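You operate a simulated robot arm through the tools that you are given. There is no shell and no other tool.

Carry out the task below with a simulated two-armed robot. There is one attempt and no reset: what you move stays moved.

Task
Wipe up the spill on the table top by the fridge with the white cloth and put it back.

The check looks at the end state, three seconds after you hand in, the way a careful person would. Anything else that was tipped, shoved, dropped, spilled or broken makes it a failure. Flat cloth is picked up by pressing the open fingertips on it (5 to 10 N) and closing them slowly along it; thin cloth reads only 2 to 8 mm in the jaws.

Robot
Two 6-joint arms with two-finger grippers on one trunk, on a base that moves. Base frame: it is fixed to the floor where the robot stands at the start and does not move with it; the origin is under the middle of the robot, x ahead of it, y to its left, z up. Units: mm, degrees, N and s.
The left shoulder is at the start at [70, 176, 1250], the right one opposite. With the tool pointing down near the work surface each hand reaches from about 400 to 720 mm from the robot's upright axis, wherever it stands, measured 20 degrees to its own side. Payload 2.45 kg a hand.
The TCP of each hand is the grasp point between the finger pads, 26 mm short of the fingertips. In the tool frame z runs along the fingers and y along their closing line. The gripper opens to 96 mm; its body begins 69 mm behind the TCP.
Orientation is that of the tool frame in the base frame, as a unit quaternion [w, x, y, z]. With the fingers straight down and closing along the base's y, the tool's x points along the base's -x, its y along +y and its z along -z.

Tools
- The arms move only by the tool servo_tool. It takes "left_commands", "right_commands" or both (then of equal length, played together; a hand with none holds still); each is a list of rows, each a list of 6 numbers: the shift along the tool's x, y, z in units of 30 mm (1.0 is 30 mm), then the turn, a rotation vector about the tool's x, y, z in units of 4 degrees (1.0 is 4 degrees). In form: [[dx, dy, dz, wx, wy, wz], ...]. A call has 1 to 20 rows; each row shifts and turns the commanded pose from where the row before left it, along the tool's axes as they then stand. "left_fingers" and "right_fingers" are, for a hand that has rows, the opening, from 0 (shut) to 1 (fully open), set as the call begins (left out, the last holds). A call with a number of a shift or a turn outside -1 to 1 is refused whole. Rows are played at 5 a second. More than 50 mm and 8.6 degrees between two rows, or a gripper value outside its range, and nothing of the call is played. Where a pose cannot be reached the arm comes as near as it can. A force on the tool above 40 N (or 10 N above the force at the start of the call, whichever is more), or a blocked arm, ends the call early, and 0.2 s more pass. The fingers move at their own pace (about 169.8 mm/s each) and stop on an object; they squeeze with about 24 N. The grip force told is the motor's: it shows also when the fingers shut on nothing. Time passes only in rows, and 0.2 s behind the last, so rows that do not move let the fingers close. The reply holds the time, the measured pose of the TCP, the force on the tool along the base axes, the opening and the grip force, in the units named above and with some noise, with the torque about the TCP (base axes, N m) and any sound that the robot's microphone picked up.
- Cameras (640 x 400 px; columns grow to the right, rows downward): "scene" is now at [113.5, 40.8, 1548]; the picture's right is [0.54, -0.84, 0.00], its down [-0.65, -0.42, -0.63] and it looks along [0.53, 0.34, -0.78] (base axes); focal length 260 px, centre (320, 200). "left" rides on the left gripper at [82, -3, -98] in its tool frame; the picture's right is [0.04, 1.00, 0.00], its down [-0.73, 0.03, -0.68] and it looks along [-0.68, 0.03, 0.73] (tool axes); focal length 256 px, centre (320, 200). "right" rides on the right gripper at [82, 3, -98] in its tool frame; the picture's right is [-0.04, 1.00, 0.00], its down [-0.73, -0.03, -0.68] and it looks along [-0.68, -0.03, 0.73] (tool axes); focal length 256 px, centre (320, 200). There is no depth. A picture from a camera that has moved, and an enlarged one, comes with that camera's place and axes in the base frame and with its lens.
- snapshot(camera): a new picture of that camera. The clock stands still meanwhile.
- slide_trunk(by): slides the trunk up (or, below 0, down) by that many mm; the arms and the scene camera ride with it, the base frame stays. It gives what a move gives, with no picture.
- roll_base(legs): drives the robot by 1 to 6 legs, each [ahead, left, turn to the left] in mm, mm and degrees, along the robot's own axes; the way and the turn of a leg run together, so that a leg with both is an arc; at most 1500 mm and 180 degrees a leg. The arms and the cameras ride along, it lands a little off, and it stops where it bumps. It gives what a move gives.
- aim_head(pan, tilt): turns the head with the scene camera to pan (to the left, within 86 degrees either way) and tilt (down, from -29 to 69), counted from straight ahead of the robot. It gives what a move gives.
- zoom(camera, box): a new picture of the part [left, top, right, bottom] of that camera's present view, enlarged. The clock stands still meanwhile.
- close_job(): hands the job in; it is judged then, once.

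Nothing tells you exact positions but the pictures and the camera data. Unless the task says otherwise, let go and move clear before handing in.

The tools are called after "Emit:" as a command line: name --argument value ..., lists and objects as JSON in quotes. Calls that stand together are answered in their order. servo_tool: Moves the arms, as the interface text tells. Its arguments: {"type":"object","properties":{"left_commands":{"type":"array","items":{"type":"array","items":{"type":"number"}}},"left_fingers":{"type":"number"},"right_commands":{"type":"array","items":{"type":"array","items":{"type":"number"}}},"right_fingers":{"type":"number"}},"required":[]} The other tools are called the same way: slide_trunk (by) moves the trunk up or down; roll_base (legs) drives the base; aim_head (pan, tilt) turns the head that bears the scene camera; snapshot (camera) takes a picture; zoom (camera, box) takes an enlarged picture of a part of a camera's view; close_job () hands the job in.

At the start:

```text
time_s: 0.0
left_eef_pos: [414.5, 394.6, 959.7]
left_tool_rot: [0.0, 0.0, 1.0, 0.001]
left_ft_force: [-0.3, -0.1, -0.2]
left_ft_torque: [0.0, -0.03, -0.03]
left_gripper_width: 96.0
left_grip_force: 0.1
right_eef_pos: [643.6, -30.5, 957.3]
right_tool_rot: [-0.001, 0.0, 1.0, 0.001]
right_ft_force: [0.2, -0.7, -1.0]
right_ft_torque: [0.02, 0.01, 0.02]
right_gripper_width: 96.0
right_grip_force: 0.0
trunk travel left (down, up): [-734.0, 106.0]
robot x, y, heading: [-3.8, 1.9, -0.1]
head pan, tilt (commanded): [33.0, 50.9]
```

scene: 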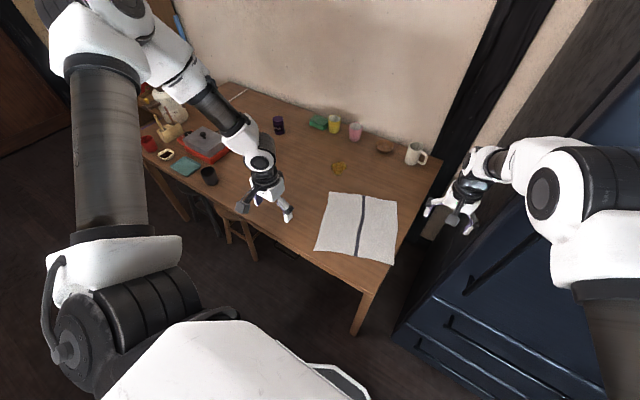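
right: 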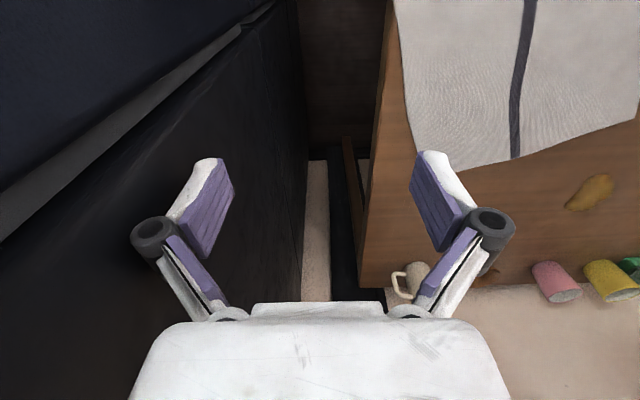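
left: 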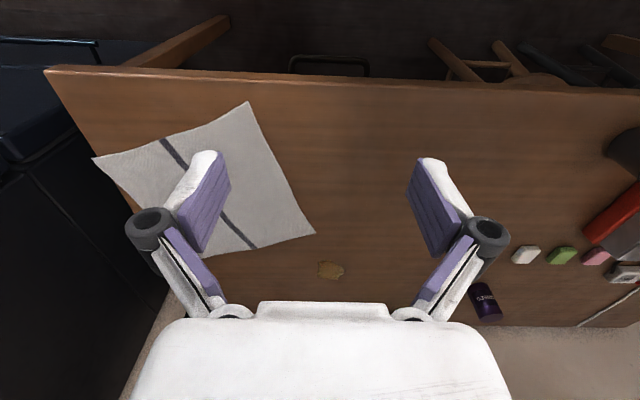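

I see a wooden table with a white cloth with a dark stripe near its right end, and a yellow-brown spill behind it; a dark blue cabinet or fridge stands on the right. I'll look closer before moving anything.

Emit:
zoom --camera "scene" --box '[240, 100, 460, 280]'

Emit:
zoom --camera "scene" --box '[120, 60, 320, 240]'

Emit:
zoom --camera "left" --box '[40, 60, 360, 300]'

Emit:
zoom --camera "right" --box '[340, 0, 640, 320]'

```text
2.22 times, centred on (350, 190) of scene
camera zoom: at [113.5, 40.8, 1548.0], right [0.54, -0.84, 0.0], down [-0.65, -0.42, -0.63], along [0.53, 0.34, -0.78], focal length 578 px, centre (253, 222)
```

zoom: 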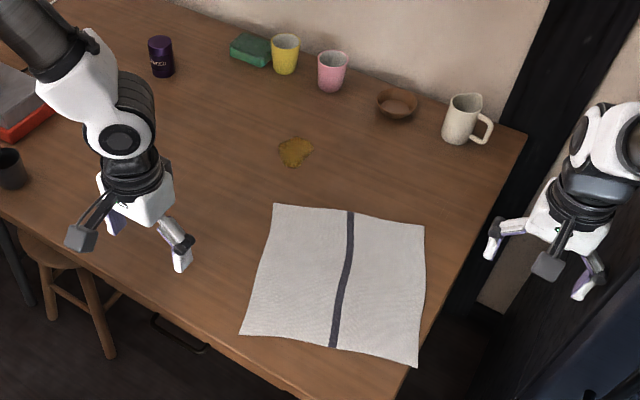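

```text
2.22 times, centred on (220, 150) of scene
camera zoom: at [113.5, 40.8, 1548.0], right [0.54, -0.84, 0.0], down [-0.65, -0.42, -0.63], along [0.53, 0.34, -0.78], focal length 578 px, centre (542, 311)
```

zoom: 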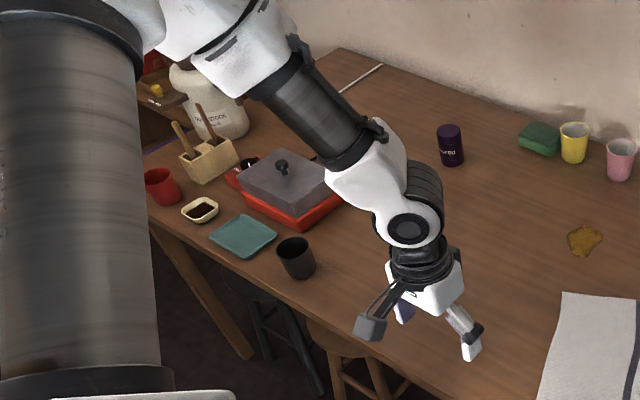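

```text
1.67 times, centred on (200, 180) of left
camera zoom: at [332.4, 391.0, 1058.9], right [-0.04, 1.0, 0.0], down [0.73, 0.03, 0.68], along [0.68, 0.03, -0.73], focal length 427 px, centre (520, 233)
```

zoom: 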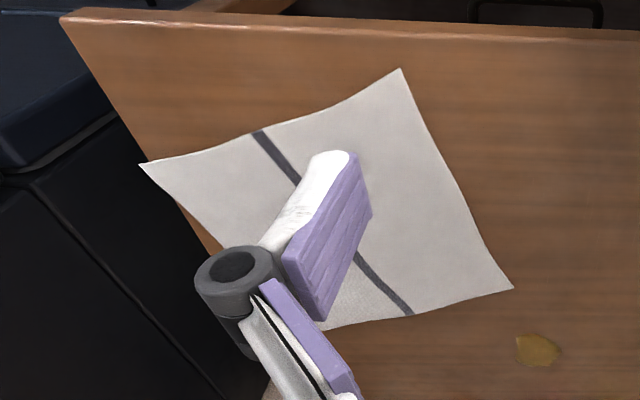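

```text
1.25 times, centred on (490, 160) of right
camera zoom: at [564.7, -26.6, 1056.0], right [0.04, 1.0, 0.0], down [0.73, -0.03, 0.68], along [0.68, -0.03, -0.74], focal length 320 px, centre (108, 250)
```

zoom: 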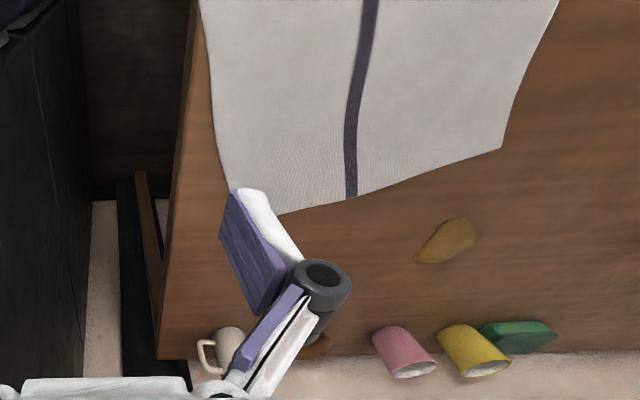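

The white cloth is about 280 mm square, centred near (652, 214) on a table top at z≈725, and the brown spill is near (874, 428). I'll look around for the fridge and for any other cloths or spills before I plan.

Emit:
aim_head --pan -30 --tilt 35

Emit:
snapshot --camera "scene"

Emit:
aim_head --pan 10 --tilt 60

Emit:
snapshot --camera "scene"

Emit:
aim_head --pan 70 --tilt 35

Emit:
snapshot --camera "scene"

```text
time_s: 1.3
left_eef_pos: [413.6, 394.1, 960.5]
left_tool_rot: [-0.001, 0.0, 1.0, 0.0]
left_ft_force: [-0.1, 0.5, -0.4]
left_ft_torque: [0.02, 0.03, 0.02]
left_gripper_width: 96.1
left_grip_force: 0.1
right_eef_pos: [643.7, -28.9, 957.7]
right_tool_rot: [-0.001, 0.0, 1.0, 0.0]
right_ft_force: [0.4, -0.4, -0.7]
right_ft_torque: [0.0, -0.01, 0.02]
right_gripper_width: 96.2
right_grip_force: 0.0
trunk travel left (down, up): [-734.0, 106.0]
robot x, y, heading: [-1.1, 0.1, 0.0]
head pan, tilt (commanded): [-30.0, 35.0]
```

```text
taken
camera scene: at [125.9, -44.6, 1570.9], right [-0.5, -0.87, 0.0], down [-0.5, 0.29, -0.82], along [0.71, -0.41, -0.57], focal length 260 px, centre (320, 200)
```

scene: 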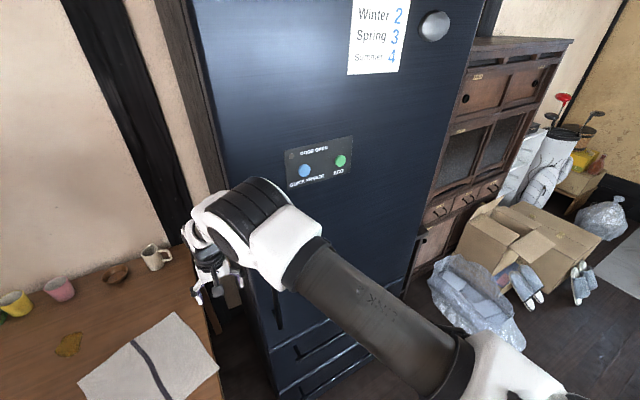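

```text
time_s: 2.4
left_eef_pos: [414.5, 393.6, 961.1]
left_tool_rot: [0.001, 0.0, 1.0, 0.0]
left_ft_force: [-0.3, -0.1, 0.2]
left_ft_torque: [0.02, -0.03, 0.01]
left_gripper_width: 95.7
left_grip_force: 0.1
right_eef_pos: [644.1, -29.5, 958.0]
right_tool_rot: [-0.001, 0.0, 1.0, 0.0]
right_ft_force: [0.7, 0.5, -0.4]
right_ft_torque: [-0.01, 0.03, -0.05]
right_gripper_width: 96.0
right_grip_force: 0.0
trunk travel left (down, up): [-734.0, 106.0]
robot x, y, heading: [2.2, -1.8, -0.0]
head pan, tilt (commanded): [10.0, 60.0]
```

```text
taken
camera scene: at [115.3, 10.9, 1536.7], right [0.17, -0.98, 0.0], down [-0.85, -0.15, -0.5], along [0.49, 0.09, -0.87], focal length 260 px, centre (320, 200)
```

scene: 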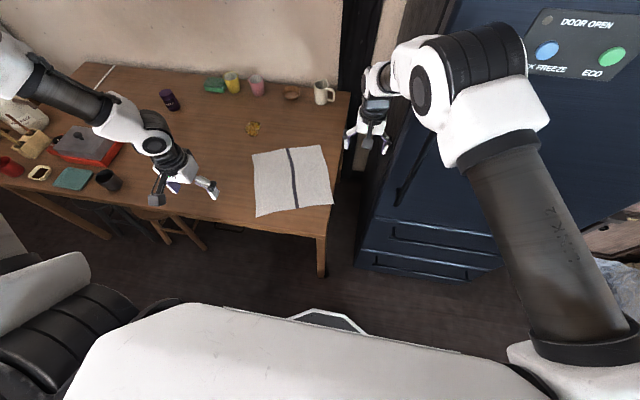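

```text
time_s: 3.7
left_eef_pos: [414.9, 396.1, 959.4]
left_tool_rot: [-0.001, 0.0, 1.0, 0.0]
left_ft_force: [0.1, 0.4, 0.2]
left_ft_torque: [-0.02, 0.02, -0.04]
left_gripper_width: 96.1
left_grip_force: 0.1
right_eef_pos: [644.9, -29.4, 958.8]
right_tool_rot: [-0.001, -0.001, 1.0, 0.001]
right_ft_force: [0.0, -0.4, 0.8]
right_ft_torque: [-0.03, -0.05, 0.0]
right_gripper_width: 96.1
right_grip_force: 0.0
trunk travel left (down, up): [-734.0, 106.0]
robot x, y, heading: [1.5, 1.3, 0.2]
head pan, tilt (commanded): [70.0, 35.0]
```

```text
taken
camera scene: at [79.8, 82.1, 1570.9], right [0.94, -0.34, 0.0], down [-0.2, -0.54, -0.82], along [0.28, 0.77, -0.57], focal length 260 px, centre (320, 200)
```

scene: 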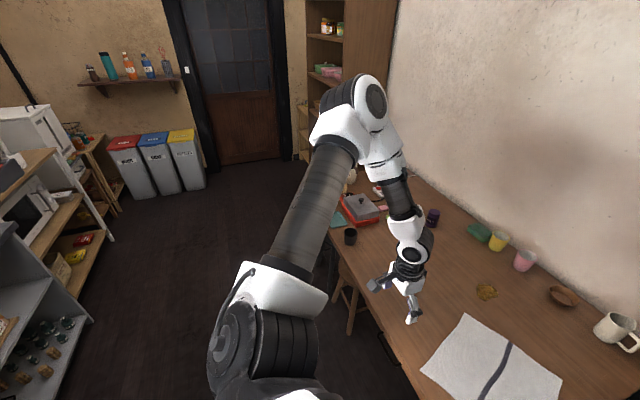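

The dark blue unit with the "DOOR OPEN" panel is the fridge, so this table, spill and white cloth are the right ones. I need to know how far the base can go before the table legs and stools, so I'll look down at it.

Emit:
aim_head --pan 0 --tilt 69

Emit:
snapshot --camera "scene"

Emit:
aim_head --pan 60 --tilt 69

Emit:
snapshot --camera "scene"

Emit:
aim_head --pan -60 --tilt 69

Emit:
snapshot --camera "scene"

```text
time_s: 5.1
left_eef_pos: [415.3, 395.1, 960.8]
left_tool_rot: [0.0, 0.001, 1.0, -0.001]
left_ft_force: [-0.3, -0.1, 0.6]
left_ft_torque: [0.01, 0.02, 0.03]
left_gripper_width: 96.0
left_grip_force: 0.2
right_eef_pos: [644.5, -29.8, 958.9]
right_tool_rot: [0.0, 0.0, 1.0, 0.002]
right_ft_force: [0.8, -0.2, 0.1]
right_ft_torque: [-0.01, 0.01, 0.02]
right_gripper_width: 95.9
right_grip_force: 0.0
trunk travel left (down, up): [-734.0, 106.0]
robot x, y, heading: [0.5, -0.1, -0.1]
head pan, tilt (commanded): [0.0, 68.8]
```

```text
taken
camera scene: at [105.5, -0.6, 1527.3], right [0.0, -1.0, 0.0], down [-0.93, 0.0, -0.36], along [0.36, 0.0, -0.93], focal length 260 px, centre (320, 200)
```

scene: 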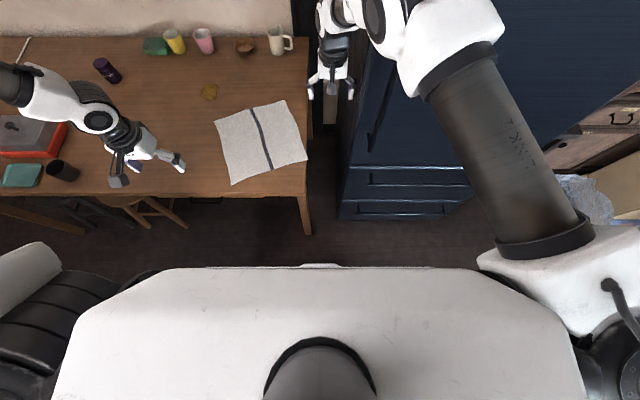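

```text
time_s: 6.4
left_eef_pos: [414.0, 393.2, 960.3]
left_tool_rot: [0.0, 0.0, 1.0, 0.001]
left_ft_force: [0.8, -0.1, 0.7]
left_ft_torque: [0.02, 0.01, 0.03]
left_gripper_width: 96.0
left_grip_force: 0.1
right_eef_pos: [645.5, -29.6, 957.9]
right_tool_rot: [-0.001, 0.0, 1.0, 0.001]
right_ft_force: [0.0, 0.6, 0.4]
right_ft_torque: [-0.04, -0.02, -0.01]
right_gripper_width: 95.8
right_grip_force: 0.1
trunk travel left (down, up): [-734.0, 106.0]
robot x, y, heading: [-2.9, -2.1, 0.1]
head pan, tilt (commanded): [60.0, 68.8]
```

```text
taken
camera scene: at [77.6, 47.8, 1527.3], right [0.87, -0.5, 0.0], down [-0.47, -0.81, -0.36], along [0.18, 0.31, -0.93], focal length 260 px, centre (320, 200)
```

scene: 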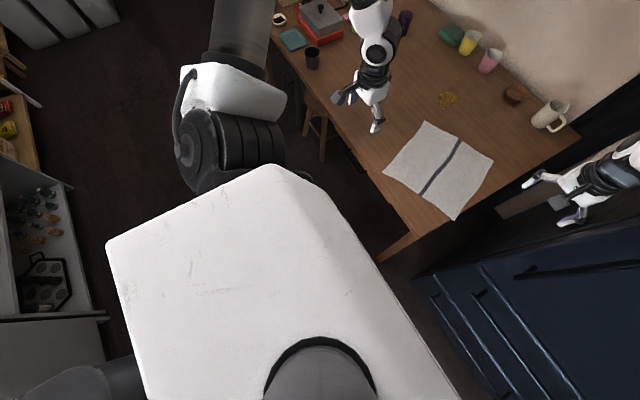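

```text
time_s: 8.4
left_eef_pos: [415.3, 394.8, 961.4]
left_tool_rot: [0.0, 0.001, 1.0, -0.001]
left_ft_force: [-0.8, 0.1, -0.5]
left_ft_torque: [0.06, -0.01, -0.01]
left_gripper_width: 95.8
left_grip_force: 0.1
right_eef_pos: [644.2, -28.6, 957.3]
right_tool_rot: [-0.001, -0.001, 1.0, 0.002]
right_ft_force: [0.3, 0.4, -0.2]
right_ft_torque: [0.01, 0.0, 0.0]
right_gripper_width: 96.2
right_grip_force: 0.1
trunk travel left (down, up): [-734.0, 106.0]
robot x, y, heading: [-1.6, -0.3, 0.2]
head pan, tilt (commanded): [-60.0, 68.8]
```

```text
taken
camera scene: at [77.6, -49.0, 1527.3], right [-0.87, -0.5, 0.0], down [-0.47, 0.81, -0.36], along [0.18, -0.31, -0.93], focal length 260 px, centre (320, 200)
```

scene: 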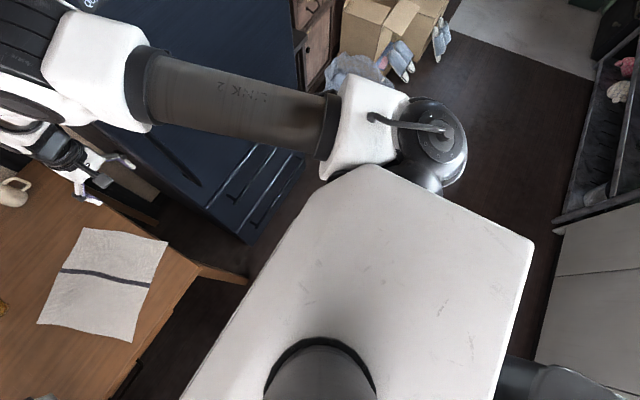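

The base front seems to be near x≈280, with the table's front edge near x≈435 and a table leg near y≈50. I'll turn the left hand about its axis so its camera looks back at the base and under the table.

Emit:
servo_tool --left_commands '[[0, 0, 0, 0, 0, 1], [0, 0, 0, 0, 0, 1], [0, 0, 0, 0, 0, 1], [0, 0, 0, 0, 0, 1], [0, 0, 0, 0, 0, 1], [0, 0, 0, 0, 0, 1], [0, 0, 0, 0, 0, 1], [0, 0, 0, 0, 0, 1], [0, 0, 0, 0, 0, 1], [0, 0, 0, 0, 0, 1], [0, 0, 0, 0, 0, 1], [0, 0, 0, 0, 0, 1], [0, 0, 0, 0, 0, 1], [0, 0, 0, 0, 0, 1], [0, 0, 0, 0, 0, 1], [0, 0, 0, 0, 0, 1], [0, 0, 0, 0, 0, 1], [0, 0, 0, 0, 0, 1], [0, 0, 0, 0, 0, 1], [0, 0, 0, 0, 0, 1]]'

Emit:
snapshot --camera "left"

```text
time_s: 12.6
left_eef_pos: [412.7, 394.2, 960.8]
left_tool_rot: [0.0, 0.643, 0.766, 0.0]
left_ft_force: [-0.6, -0.3, 0.5]
left_ft_torque: [-0.01, 0.01, -0.01]
left_gripper_width: 96.0
left_grip_force: 0.0
right_eef_pos: [644.5, -30.6, 957.9]
right_tool_rot: [0.0, 0.0, 1.0, 0.001]
right_ft_force: [0.0, 0.3, 0.6]
right_ft_torque: [0.01, 0.01, -0.02]
right_gripper_width: 96.1
right_grip_force: 0.0
trunk travel left (down, up): [-734.0, 106.0]
robot x, y, heading: [-3.0, -1.4, -0.1]
head pan, tilt (commanded): [-60.0, 68.8]
```

```text
taken
camera left: at [396.5, 474.0, 1059.2], right [0.98, 0.21, 0.0], down [0.16, -0.72, 0.68], along [0.14, -0.66, -0.73], focal length 256 px, centre (320, 200)
```

left: 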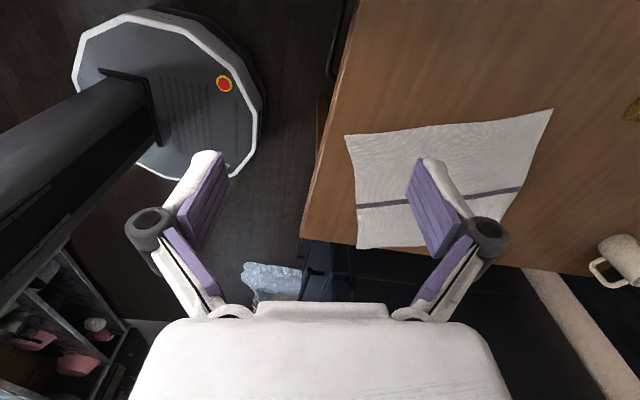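

From this view the base is a disc of about 290 mm radius and 270 mm high, and the table's front-right corner is at about (442, 62). The first stool stands beyond y≈780, so there's free floor between leg and stool. I'll roll left, then check again before going ahead.

Emit:
roll_base --legs '[[0, 330, 0]]'

Emit:
aim_head --pan 0 --tilt 60

Emit:
snapshot --camera "scene"

Emit:
snapshot --camera "left"

Emit:
snapshot --camera "right"

```text
time_s: 14.8
left_eef_pos: [410.5, 727.8, 961.6]
left_tool_rot: [-0.001, 0.641, 0.768, 0.0]
left_ft_force: [0.4, 0.9, 0.6]
left_ft_torque: [0.01, 0.04, -0.03]
left_gripper_width: 95.8
left_grip_force: 0.1
right_eef_pos: [642.7, 302.8, 958.3]
right_tool_rot: [-0.002, -0.004, 1.0, 0.001]
right_ft_force: [-0.4, 0.5, 0.1]
right_ft_torque: [-0.02, 0.0, 0.02]
right_gripper_width: 95.7
right_grip_force: 0.1
trunk travel left (down, up): [-734.0, 106.0]
robot x, y, heading: [-1.0, 333.5, 0.2]
head pan, tilt (commanded): [-60.0, 68.8]
```

```text
time_s: 16.1
left_eef_pos: [410.8, 729.1, 961.0]
left_tool_rot: [0.001, 0.641, 0.768, 0.0]
left_ft_force: [-0.6, 0.0, 0.7]
left_ft_torque: [0.0, 0.04, 0.02]
left_gripper_width: 95.7
left_grip_force: 0.0
right_eef_pos: [644.0, 304.7, 957.1]
right_tool_rot: [-0.001, -0.003, 1.0, 0.001]
right_ft_force: [0.2, 0.4, -0.5]
right_ft_torque: [0.02, 0.01, 0.01]
right_gripper_width: 96.1
right_grip_force: 0.0
trunk travel left (down, up): [-734.0, 106.0]
robot x, y, heading: [2.8, 331.2, 0.4]
head pan, tilt (commanded): [0.0, 60.0]
```

```text
taken
camera scene: at [115.3, 331.1, 1536.6], right [0.0, -1.0, 0.0], down [-0.87, 0.0, -0.5], along [0.5, 0.0, -0.87], focal length 260 px, centre (320, 200)
```

scene: 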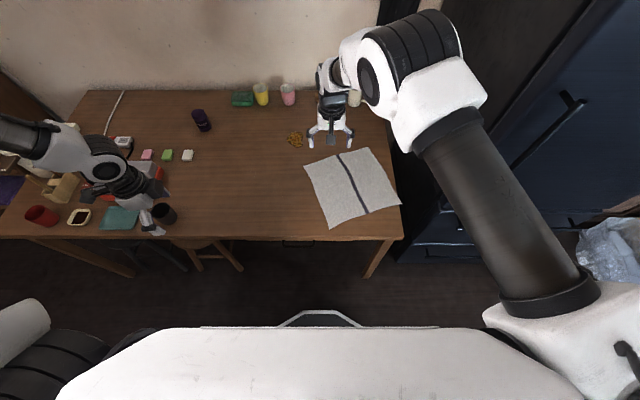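

```text
taken
camera left: at [392.8, 807.1, 1059.1], right [0.98, 0.22, 0.0], down [0.16, -0.72, 0.68], along [0.15, -0.66, -0.73], focal length 256 px, centre (320, 200)
```

left: 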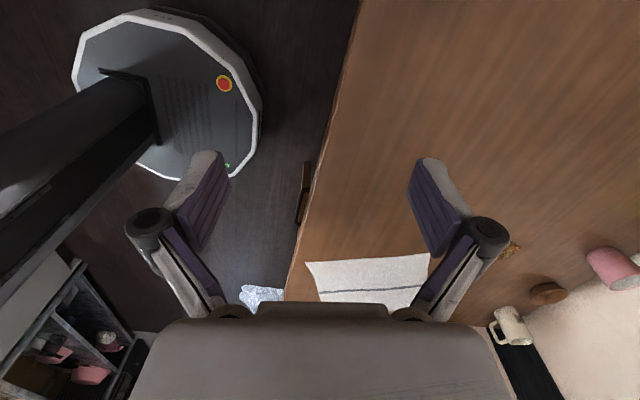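

```text
taken
camera right: at [563.9, 307.4, 1056.0], right [0.03, 1.0, 0.0], down [0.73, -0.03, 0.68], along [0.68, -0.02, -0.74], focal length 256 px, centre (320, 200)
```

right: 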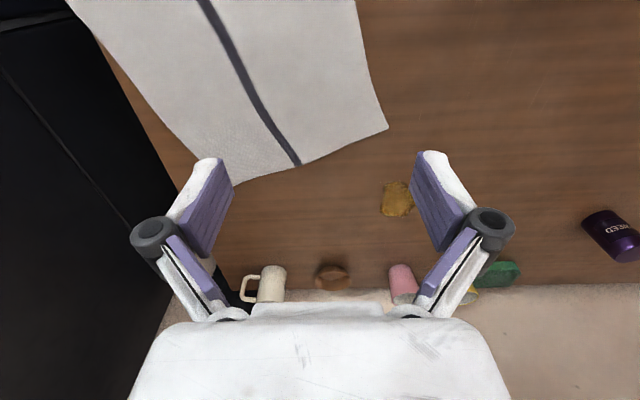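

My estimates agree across views: cloth corner A at about (732, 395), spill at about (870, 429), and table leg at y≲100, so the floor in front of me is clear. I'll roll ahead 200 mm.

Emit:
roll_base --legs '[[200, 0, 0]]'

Emit:
snapshot --camera "scene"

Emit:
snapshot --camera "left"

Emit:
snapshot --camera "right"

```text
time_s: 17.7
left_eef_pos: [607.7, 729.3, 961.7]
left_tool_rot: [0.001, 0.64, 0.768, 0.0]
left_ft_force: [-1.3, 0.2, -1.1]
left_ft_torque: [0.01, 0.01, -0.02]
left_gripper_width: 96.0
left_grip_force: 0.0
right_eef_pos: [841.7, 307.0, 958.0]
right_tool_rot: [0.0, -0.004, 1.0, 0.001]
right_ft_force: [0.1, 0.2, 0.0]
right_ft_torque: [0.01, -0.03, 0.0]
right_gripper_width: 96.0
right_grip_force: 0.1
trunk travel left (down, up): [-734.0, 106.0]
robot x, y, heading: [200.1, 331.0, 0.5]
head pan, tilt (commanded): [0.0, 60.0]
```

```text
taken
camera scene: at [312.2, 332.3, 1536.8], right [0.01, -1.0, 0.0], down [-0.87, -0.01, -0.5], along [0.5, 0.0, -0.87], focal length 260 px, centre (320, 200)
```

scene: 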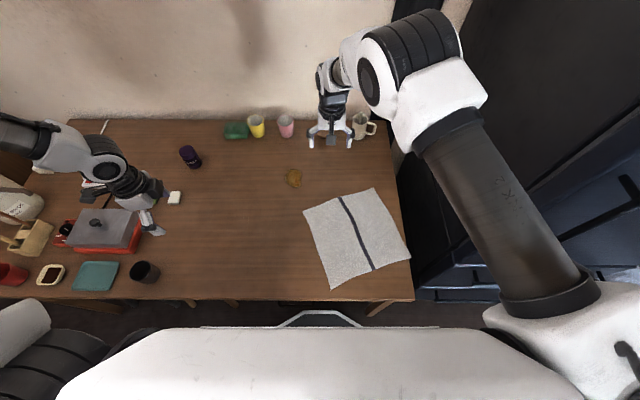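

```text
taken
camera left: at [589.0, 809.1, 1059.7], right [0.98, 0.22, 0.0], down [0.16, -0.72, 0.68], along [0.15, -0.66, -0.73], focal length 256 px, centre (320, 200)
```

left: 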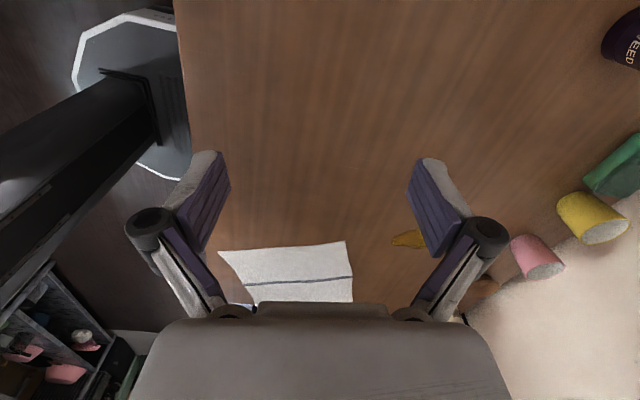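

```text
taken
camera right: at [761.4, 309.9, 1056.6], right [0.03, 1.0, 0.0], down [0.73, -0.02, 0.68], along [0.68, -0.02, -0.73], focal length 256 px, centre (320, 200)
```

right: 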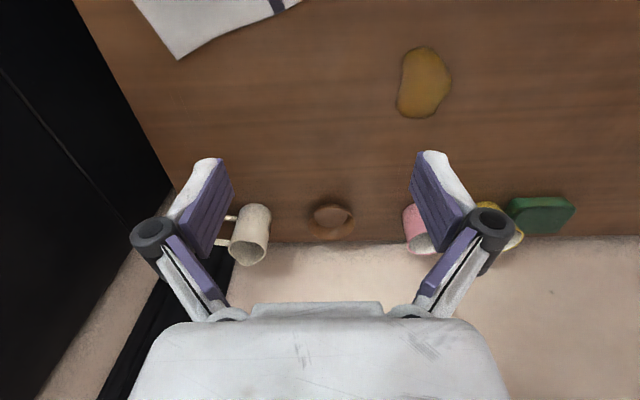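

I'm at (200, 331) with no contact. I'll move the right hand up and right, out of the work zone, and bring the left hand over near the cloth's far-left corner. Then I'll measure the cloth and spill precisely.

Emit:
servo_tool --left_commands '[[0, 0, 0, 0, 0, -0.88], [0, 0, 0, 0, 0, -0.88], [0, 0, 0, 0, 0, -0.88], [-0.5, 0, -0.2, 0, 0, 0], [-0.8, 0, 0, 0, 0, 0], [-0.8, 0, 0, 0, 0, 0], [-0.8, 0, 0, 0, 0, 0], [-0.8, 0, 0, 0, 0, 0], [0, 0, 0, 0, 0, 0]]' --right_commands '[[0.5, -0.8, -0.4, 0, 0, 0], [0.5, -0.8, -0.4, 0, 0, 0], [0.5, -0.8, -0.4, 0, 0, 0], [0.5, -0.8, -0.4, 0, 0, 0], [0.5, -0.8, -0.4, 0, 0, 0], [0.5, -0.8, -0.4, 0, 0, 0], [0.5, -0.8, -0.4, 0, 0, 0], [0.5, -0.8, -0.4, 0, 0, 0], [0, 0, 0, 0, 0, 0]]'

Emit:
zoom --camera "scene" --box '[270, 150, 430, 310]'

Emit:
snapshot --camera "scene"

Emit:
snapshot --camera "left"

```text
time_s: 19.7
left_eef_pos: [650.4, 627.7, 967.3]
left_tool_rot: [0.001, 0.567, 0.824, 0.0]
left_ft_force: [0.4, -0.3, -0.1]
left_ft_torque: [-0.02, 0.0, 0.03]
left_gripper_width: 96.0
left_grip_force: 0.1
right_eef_pos: [722.3, 114.9, 1054.3]
right_tool_rot: [-0.001, -0.004, 1.0, 0.0]
right_ft_force: [-0.5, -0.1, -0.4]
right_ft_torque: [-0.04, 0.0, -0.01]
right_gripper_width: 95.9
right_grip_force: 0.1
trunk travel left (down, up): [-734.0, 106.0]
robot x, y, heading: [195.8, 332.8, 0.3]
head pan, tilt (commanded): [0.0, 60.0]
```

```text
2.50 times, centred on (350, 230) of scene
camera zoom: at [313.8, 334.4, 1536.6], right [0.01, -1.0, 0.0], down [-0.87, -0.01, -0.5], along [0.5, 0.0, -0.87], focal length 650 px, centre (245, 125)
```

zoom: 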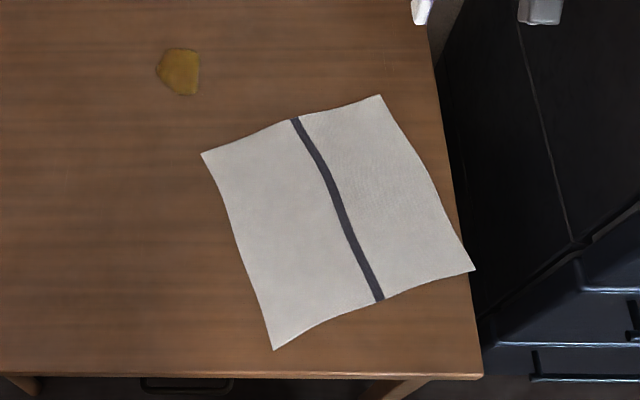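

```text
taken
camera scene: at [313.8, 334.4, 1536.6], right [0.01, -1.0, 0.0], down [-0.87, -0.01, -0.5], along [0.5, 0.0, -0.87], focal length 260 px, centre (320, 200)
```

scene: 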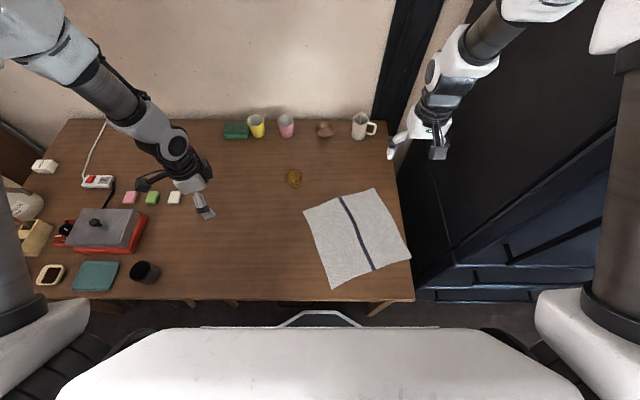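

```text
taken
camera left: at [616.3, 702.2, 1065.2], right [0.92, 0.4, 0.0], down [0.29, -0.67, 0.68], along [0.27, -0.63, -0.73], focal length 256 px, centre (320, 200)
```

left: 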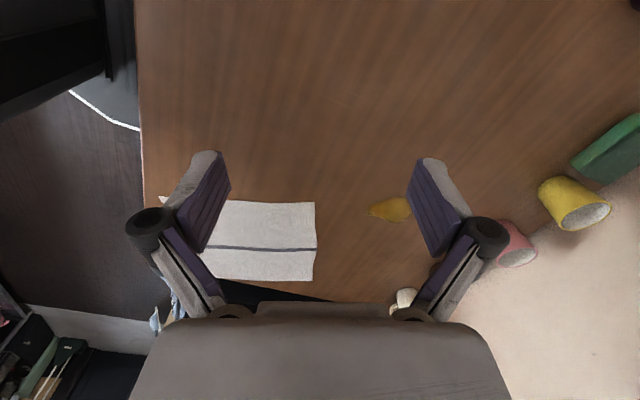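

The spill spans about x 831–919, y 402–470; the cloth corners are A(735,396), B(836,135), C(570,39) and D(470,298). The far side of the spill is a bit beyond the left hand's reach, so I'll roll 60 ahead and 50 left, which still clears the table leg by about 75 mm.

Emit:
roll_base --legs '[[0, 50, 0], [60, 0, 0]]'

Emit:
zoom --camera "scene" --box '[270, 150, 430, 310]'

Emit:
snapshot --camera "scene"

```text
time_s: 21.2
left_eef_pos: [704.9, 675.0, 970.3]
left_tool_rot: [0.003, 0.567, 0.824, 0.002]
left_ft_force: [-0.4, 0.2, -0.1]
left_ft_torque: [0.01, -0.02, -0.01]
left_gripper_width: 96.1
left_grip_force: 0.1
right_eef_pos: [777.6, 163.4, 1055.3]
right_tool_rot: [0.001, -0.004, 1.0, 0.002]
right_ft_force: [-0.9, -0.9, -0.8]
right_ft_torque: [0.02, -0.06, 0.0]
right_gripper_width: 95.9
right_grip_force: 0.0
trunk travel left (down, up): [-734.0, 106.0]
robot x, y, heading: [257.3, 377.7, 0.4]
head pan, tilt (commanded): [0.0, 60.0]
```

```text
2.50 times, centred on (350, 230) of scene
camera zoom: at [367.4, 379.5, 1537.2], right [0.01, -1.0, 0.0], down [-0.86, -0.01, -0.5], along [0.5, 0.01, -0.86], focal length 650 px, centre (245, 125)
```

zoom: 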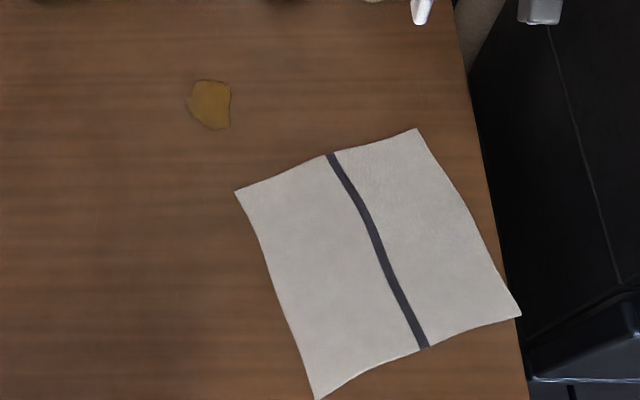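

```text
taken
camera scene: at [367.4, 379.5, 1537.2], right [0.01, -1.0, 0.0], down [-0.86, -0.01, -0.5], along [0.5, 0.01, -0.86], focal length 260 px, centre (320, 200)
```

scene: 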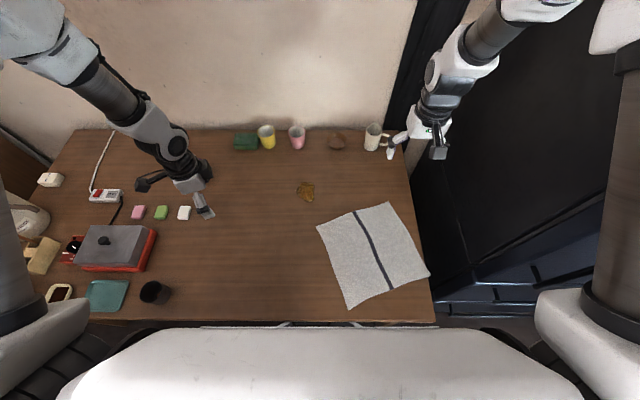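

Positions check out from the new stand. I'll shift the right hand further right, clear of the left wrist, and bring the left hand over the pinch point at about (728, 290), still well above the cloth.

Emit:
servo_tool --right_commands '[[0.43, -0.74, 0, 0, 0, 0], [0.43, -0.74, 0, 0, 0, 0], [0.43, -0.74, 0, 0, 0, 0], [0.43, -0.74, 0, 0, 0, 0], [0.43, -0.74, 0, 0, 0, 0], [0.43, -0.74, 0, 0, 0, 0], [0, 0, 0, 0, 0, 0]]'

Emit:
servo_tool --left_commands '[[-0.876, -0.277, 0.1, 0, 0, 0], [-0.876, -0.277, 0.1, 0, 0, 0], [-0.876, -0.277, 0.1, 0, 0, 0], [-0.876, -0.277, 0.1, 0, 0, 0], [-0.876, -0.277, 0.1, 0, 0, 0], [-0.876, -0.277, 0.1, 0, 0, 0], [-0.876, -0.277, 0.1, 0, 0, 0], [-0.876, -0.277, 0.2, 0, 0, 0], [-0.876, -0.277, 0.2, 0, 0, 0], [-0.876, -0.277, 0.2, 0, 0, 0], [-0.876, -0.277, 0.2, 0, 0, 0], [-0.876, -0.277, 0.2, 0, 0, 0], [-0.876, -0.277, 0.2, 0, 0, 0], [-0.876, -0.277, 0.2, 0, 0, 0], [0, 0, 0.3, 0, 0, 0], [0, 0, 0, 0, 0, 0]]' --left_fingers 0.55

Emit:
snapshot --camera "scene"

Emit:
snapshot --camera "left"

```text
time_s: 22.8
left_eef_pos: [707.3, 677.6, 968.8]
left_tool_rot: [0.001, 0.566, 0.824, -0.001]
left_ft_force: [-0.6, -0.4, -0.1]
left_ft_torque: [0.01, -0.01, -0.03]
left_gripper_width: 96.2
left_grip_force: 0.0
right_eef_pos: [705.1, 31.7, 1054.4]
right_tool_rot: [0.0, -0.004, 1.0, 0.001]
right_ft_force: [1.0, -0.6, -0.1]
right_ft_torque: [-0.02, -0.03, 0.02]
right_gripper_width: 96.0
right_grip_force: 0.1
trunk travel left (down, up): [-734.0, 106.0]
robot x, y, heading: [254.0, 383.6, 0.6]
head pan, tilt (commanded): [0.0, 60.0]
```

```text
time_s: 26.2
left_eef_pos: [824.3, 461.5, 869.2]
left_tool_rot: [0.001, 0.566, 0.824, 0.001]
left_ft_force: [0.1, -1.2, 0.3]
left_ft_torque: [0.01, 0.0, -0.01]
left_gripper_width: 53.0
left_grip_force: 0.0
left hand out of reach, approached as far as the arm can: row 6, 7, 8, 9, 10, 11, 12, 13, 14
right_eef_pos: [704.7, 31.2, 1053.4]
right_tool_rot: [-0.002, -0.004, 1.0, 0.001]
right_ft_force: [0.1, 0.4, -0.2]
right_ft_torque: [0.01, -0.04, 0.0]
right_gripper_width: 95.9
right_grip_force: 0.0
trunk travel left (down, up): [-734.0, 106.0]
robot x, y, heading: [258.2, 381.6, 0.3]
head pan, tilt (commanded): [0.0, 60.0]
```

```text
taken
camera scene: at [372.6, 382.6, 1536.7], right [0.01, -1.0, 0.0], down [-0.87, -0.01, -0.5], along [0.5, 0.0, -0.87], focal length 260 px, centre (320, 200)
```

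scene: 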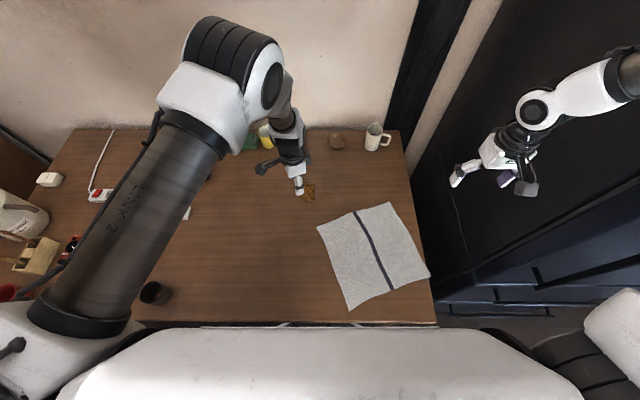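

```text
taken
camera left: at [791.1, 535.3, 967.6], right [0.92, 0.4, 0.0], down [0.29, -0.67, 0.68], along [0.27, -0.62, -0.73], focal length 256 px, centre (320, 200)
```

left: 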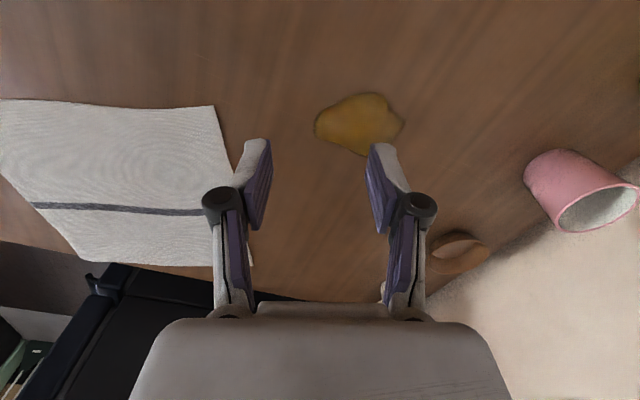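

The left arm was blocked partway, likely because the path passed too close to the shoulder at that height; it stopped at (824, 461, 869). I'll send a null row to see which pose it holds.

Emit:
servo_tool --left_commands '[[0, 0, 0, 0, 0, 0]]'

```text
time_s: 26.6
left_eef_pos: [823.5, 459.5, 868.7]
left_tool_rot: [-0.001, 0.565, 0.825, 0.0]
left_ft_force: [0.3, -0.3, 0.0]
left_ft_torque: [-0.03, 0.0, 0.03]
left_gripper_width: 52.8
left_grip_force: 0.1
right_eef_pos: [705.5, 31.9, 1053.4]
right_tool_rot: [-0.001, -0.005, 1.0, 0.001]
right_ft_force: [0.1, -1.4, 0.1]
right_ft_torque: [0.0, 0.02, 0.0]
right_gripper_width: 95.9
right_grip_force: 0.0
trunk travel left (down, up): [-734.0, 106.0]
robot x, y, heading: [259.2, 381.9, 0.6]
head pan, tilt (commanded): [0.0, 60.0]
```

Emit:
servo_tool --left_commands '[[-0.52, -0.63, 0, 0, 0, 0], [-0.52, -0.63, 0, 0, 0, 0], [-0.52, -0.63, 0, 0, 0, 0], [-0.52, -0.63, 0, 0, 0, 0], [-0.52, -0.63, 0, 0, 0, 0], [-0.52, -0.63, 0, 0, 0, 0], [-0.52, -0.63, 0, 0, 0, 0], [-0.52, -0.63, 0, 0, 0, 0], [0, 0, 0, 0, 0, 0]]'

Emit:
snapshot --camera "scene"

Emit:
snapshot --camera "left"

```text
time_s: 28.6
left_eef_pos: [831.4, 445.7, 829.3]
left_tool_rot: [0.001, 0.566, 0.825, -0.001]
left_ft_force: [0.5, 0.5, 0.0]
left_ft_torque: [0.0, 0.03, 0.0]
left_gripper_width: 52.7
left_grip_force: 0.1
left hand out of reach, approached as far as the arm can: row 1, 2, 3, 4, 5, 6, 7, 8
right_eef_pos: [705.3, 31.7, 1053.0]
right_tool_rot: [-0.001, -0.004, 1.0, 0.001]
right_ft_force: [0.0, -0.1, -0.2]
right_ft_torque: [0.0, 0.04, 0.01]
right_gripper_width: 95.9
right_grip_force: 0.1
trunk travel left (down, up): [-734.0, 106.0]
robot x, y, heading: [254.2, 380.6, 0.7]
head pan, tilt (commanded): [0.0, 60.0]
```

```text
taken
camera scene: at [372.8, 382.7, 1536.6], right [0.01, -1.0, 0.0], down [-0.87, -0.01, -0.5], along [0.5, 0.0, -0.87], focal length 260 px, centre (320, 200)
```

scene: 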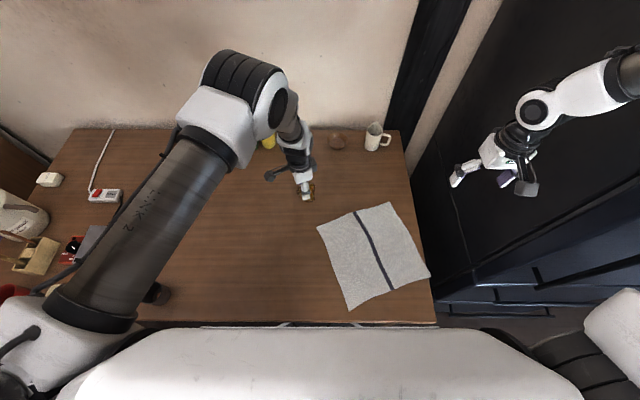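

```text
taken
camera left: at [797.7, 518.9, 927.5], right [0.92, 0.4, 0.0], down [0.29, -0.67, 0.68], along [0.27, -0.62, -0.73], focal length 256 px, centre (320, 200)
```

left: 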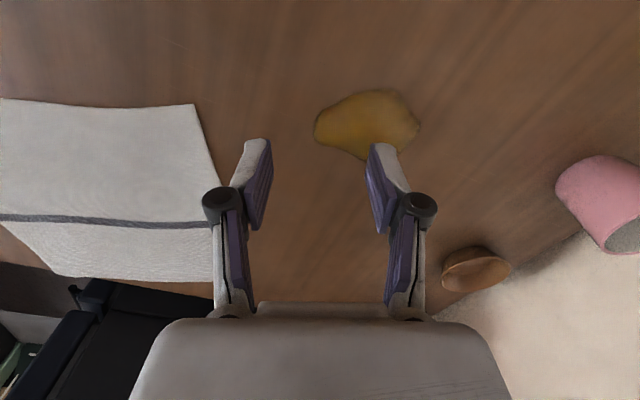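

The left arm can't reach inward to the cloth from here. I'll clear it to the upper left and use the right hand instead, standing a little further left and turned slightly left so the cloth and spill lie in the right hand's zone.

Emit:
servo_tool --left_commands '[[0, 0, -1, 0, 0, 0], [0, 0, -1, 0, 0, 0], [0, 0, -1, 0, 0, 0], [0, 0, -1, 0, 0, 0], [0, 0, -1, 0, 0, 0], [0.9, 0, -0.2, 0, 0, 0], [0.9, 0, -0.2, 0, 0, 0], [0.9, 0, -0.2, 0, 0, 0], [0.9, 0, 0, 0, 0, 0], [0.9, 0, 0, 0, 0, 0], [0.9, 0, 0, 0, 0, 0], [0.9, 0, 0, 0, 0, 0], [0.9, 0, 0, 0, 0, 0], [0, 0, 0, 0, 0, 0]]'

Emit:
aim_head --pan -50 --tilt 45

Emit:
snapshot --camera "scene"

Emit:
aim_head --pan 20 --tilt 50

Emit:
snapshot --camera "scene"

```text
time_s: 31.6
left_eef_pos: [765.9, 666.0, 993.2]
left_tool_rot: [0.0, 0.566, 0.824, 0.0]
left_ft_force: [-0.2, -0.7, 0.4]
left_ft_torque: [0.01, 0.01, 0.01]
left_gripper_width: 52.7
left_grip_force: 0.0
left hand out of reach, approached as far as the arm can: row 1, 2, 3, 4, 5
right_eef_pos: [705.0, 31.2, 1052.8]
right_tool_rot: [-0.001, -0.004, 1.0, 0.002]
right_ft_force: [0.2, 0.1, -0.2]
right_ft_torque: [-0.02, 0.0, 0.01]
right_gripper_width: 96.2
right_grip_force: 0.0
trunk travel left (down, up): [-734.0, 106.0]
robot x, y, heading: [254.9, 380.1, 0.5]
head pan, tilt (commanded): [0.0, 60.0]
```

```text
time_s: 32.8
left_eef_pos: [765.6, 666.0, 992.9]
left_tool_rot: [0.0, 0.566, 0.824, -0.001]
left_ft_force: [0.3, 0.2, -0.4]
left_ft_torque: [0.0, 0.0, -0.01]
left_gripper_width: 52.8
left_grip_force: 0.1
right_eef_pos: [705.3, 32.8, 1052.9]
right_tool_rot: [-0.001, -0.004, 1.0, 0.001]
right_ft_force: [-1.2, 0.2, 0.1]
right_ft_torque: [-0.01, 0.0, 0.01]
right_gripper_width: 96.0
right_grip_force: 0.0
trunk travel left (down, up): [-734.0, 106.0]
robot x, y, heading: [256.8, 383.0, 0.4]
head pan, tilt (commanded): [-50.0, 45.0]
```

```text
taken
camera scene: at [359.0, 320.2, 1556.1], right [-0.76, -0.65, 0.0], down [-0.46, 0.54, -0.71], along [0.46, -0.54, -0.71], focal length 260 px, centre (320, 200)
```

scene: 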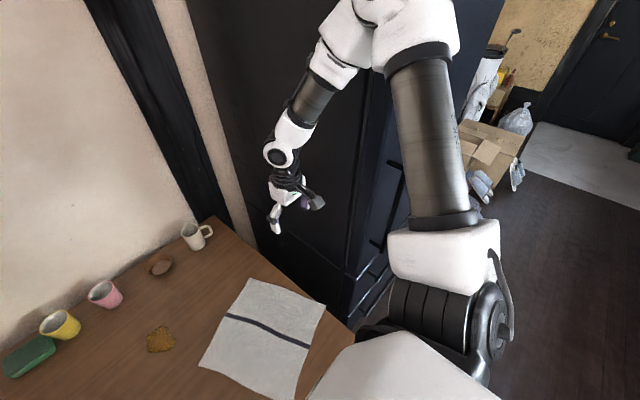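

```text
time_s: 34.2
left_eef_pos: [766.7, 667.1, 992.9]
left_tool_rot: [0.0, 0.566, 0.824, 0.0]
left_ft_force: [0.6, 0.5, 0.1]
left_ft_torque: [-0.02, 0.01, -0.03]
left_gripper_width: 52.7
left_grip_force: 0.1
right_eef_pos: [705.4, 32.6, 1053.9]
right_tool_rot: [0.0, -0.004, 1.0, 0.001]
right_ft_force: [-0.2, -0.1, 0.3]
right_ft_torque: [0.01, 0.02, 0.04]
right_gripper_width: 96.1
right_grip_force: 0.1
trunk travel left (down, up): [-734.0, 106.0]
robot x, y, heading: [255.5, 381.7, 0.6]
head pan, tilt (commanded): [20.0, 50.0]
```

```text
taken
camera scene: at [378.3, 409.1, 1549.2], right [0.35, -0.94, 0.0], down [-0.72, -0.27, -0.64], along [0.6, 0.22, -0.77], focal length 260 px, centre (320, 200)
```

scene: 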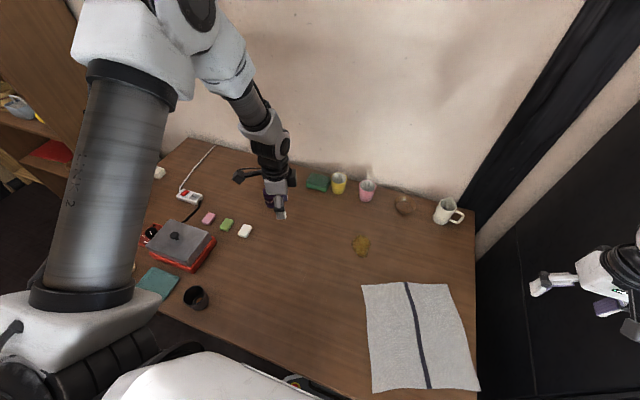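

The right arm's elbow is high and in front of the fridge, and turning left carries it away from the fridge. I'll roll left about 69 mm and turn left 11.5°.

Emit:
roll_base --legs '[[0, 69, 0], [0, 0, 11.5]]'

Emit:
aim_head --pan -12 --tilt 60

Emit:
snapshot --camera "scene"

Emit:
zoom --camera "scene" --box '[290, 150, 450, 310]'

```text
time_s: 35.9
left_eef_pos: [700.0, 832.6, 992.4]
left_tool_rot: [0.0, 0.481, 0.877, 0.0]
left_ft_force: [-0.3, 0.3, 0.0]
left_ft_torque: [-0.03, 0.0, -0.05]
left_gripper_width: 52.9
left_grip_force: 0.1
right_eef_pos: [765.5, 199.6, 1053.6]
right_tool_rot: [-0.001, -0.104, 0.995, -0.001]
right_ft_force: [0.1, 0.0, -0.2]
right_ft_torque: [-0.07, 0.02, -0.01]
right_gripper_width: 96.1
right_grip_force: 0.1
trunk travel left (down, up): [-734.0, 106.0]
robot x, y, heading: [251.5, 451.8, 11.9]
head pan, tilt (commanded): [20.0, 50.0]
```

```text
time_s: 36.9
left_eef_pos: [700.1, 831.4, 993.4]
left_tool_rot: [0.0, 0.482, 0.876, 0.0]
left_ft_force: [-0.8, -0.2, 0.5]
left_ft_torque: [-0.02, 0.02, 0.04]
left_gripper_width: 52.8
left_grip_force: 0.1
right_eef_pos: [764.4, 198.3, 1054.1]
right_tool_rot: [-0.001, -0.104, 0.995, 0.001]
right_ft_force: [1.1, 0.3, 0.1]
right_ft_torque: [0.03, 0.01, 0.02]
right_gripper_width: 96.1
right_grip_force: 0.0
trunk travel left (down, up): [-734.0, 106.0]
robot x, y, heading: [257.2, 449.4, 11.7]
head pan, tilt (commanded): [-12.0, 60.0]
```

```text
taken
camera scene: at [371.2, 461.6, 1536.7], right [0.0, -1.0, 0.0], down [-0.87, 0.0, -0.5], along [0.5, 0.0, -0.87], focal length 260 px, centre (320, 200)
```

scene: 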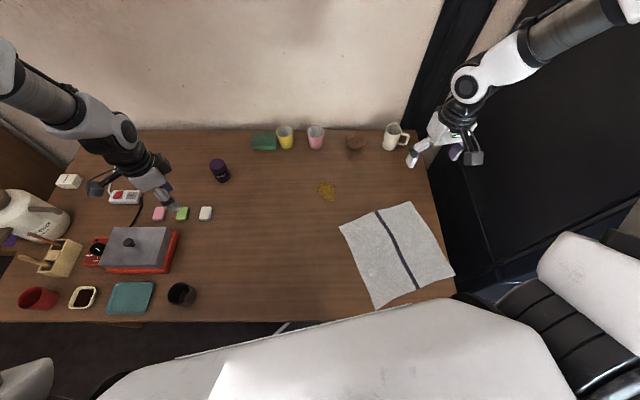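

```text
2.50 times, centred on (370, 230) of scene
camera zoom: at [371.2, 461.6, 1536.7], right [0.0, -1.0, 0.0], down [-0.87, 0.0, -0.5], along [0.5, 0.0, -0.87], focal length 650 px, centre (195, 125)
```

zoom: 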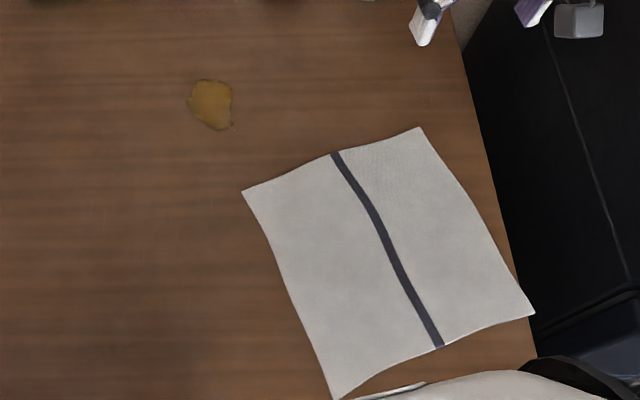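

The right hand is at (765, 199, 1054) with its closing line about 9° off the cloth's far edge. I'll bring it down toward a point above the cloth's far-left part, aligning it with that edge.

Emit:
servo_tool --right_commands '[[-0.19, 0.38, 0.8, 0, 0, -0.29], [-0.19, 0.38, 0.8, 0, 0, -0.29], [-0.19, 0.38, 0.8, 0, 0, -0.29], [-0.19, 0.38, 0.8, 0, 0, -0.29], [-0.19, 0.38, 0.8, 0, 0, -0.29], [-0.19, 0.38, 0.8, 0, 0, -0.29], [-0.19, 0.38, 0.8, 0, 0, -0.29], [-0.19, 0.38, 0.8, 0, 0, -0.29], [0, 0, 0, 0, 0, 0]]' --right_fingers 0.6

Emit:
snapshot --camera "right"

Emit:
snapshot --camera "scene"

```text
time_s: 38.9
left_eef_pos: [699.4, 833.3, 993.1]
left_tool_rot: [0.0, 0.481, 0.877, 0.0]
left_ft_force: [0.3, 0.0, -0.7]
left_ft_torque: [-0.02, -0.03, 0.0]
left_gripper_width: 52.6
left_grip_force: 0.0
right_eef_pos: [782.4, 295.8, 860.5]
right_tool_rot: [-0.001, -0.184, 0.983, 0.001]
right_ft_force: [0.0, 0.4, 0.6]
right_ft_torque: [-0.02, 0.03, -0.01]
right_gripper_width: 57.7
right_grip_force: 0.0
trunk travel left (down, up): [-734.0, 106.0]
robot x, y, heading: [258.1, 450.7, 11.9]
head pan, tilt (commanded): [-12.0, 60.0]
```

```text
taken
camera right: at [707.1, 269.1, 959.1], right [-0.32, 0.95, 0.0], down [0.7, 0.24, 0.68], along [0.64, 0.22, -0.73], focal length 256 px, centre (320, 200)
```

right: 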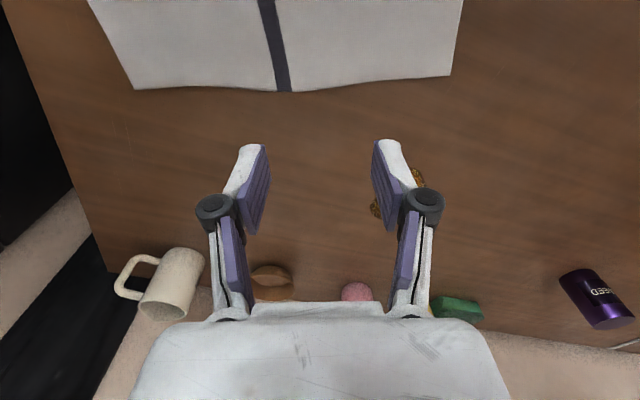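

```text
taken
camera scene: at [370.6, 461.8, 1536.7], right [0.0, -1.0, 0.0], down [-0.87, 0.0, -0.5], along [0.5, 0.0, -0.87], focal length 260 px, centre (320, 200)
```

scene: 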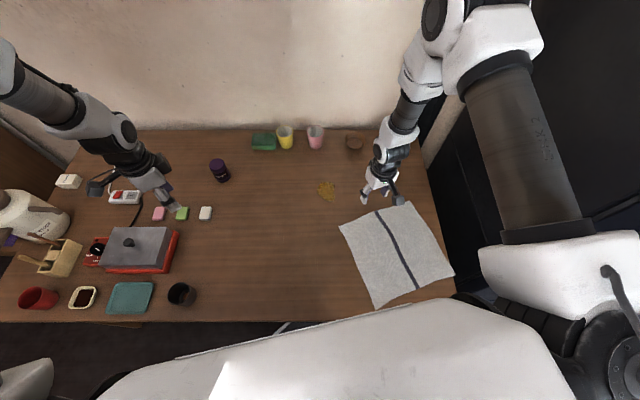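

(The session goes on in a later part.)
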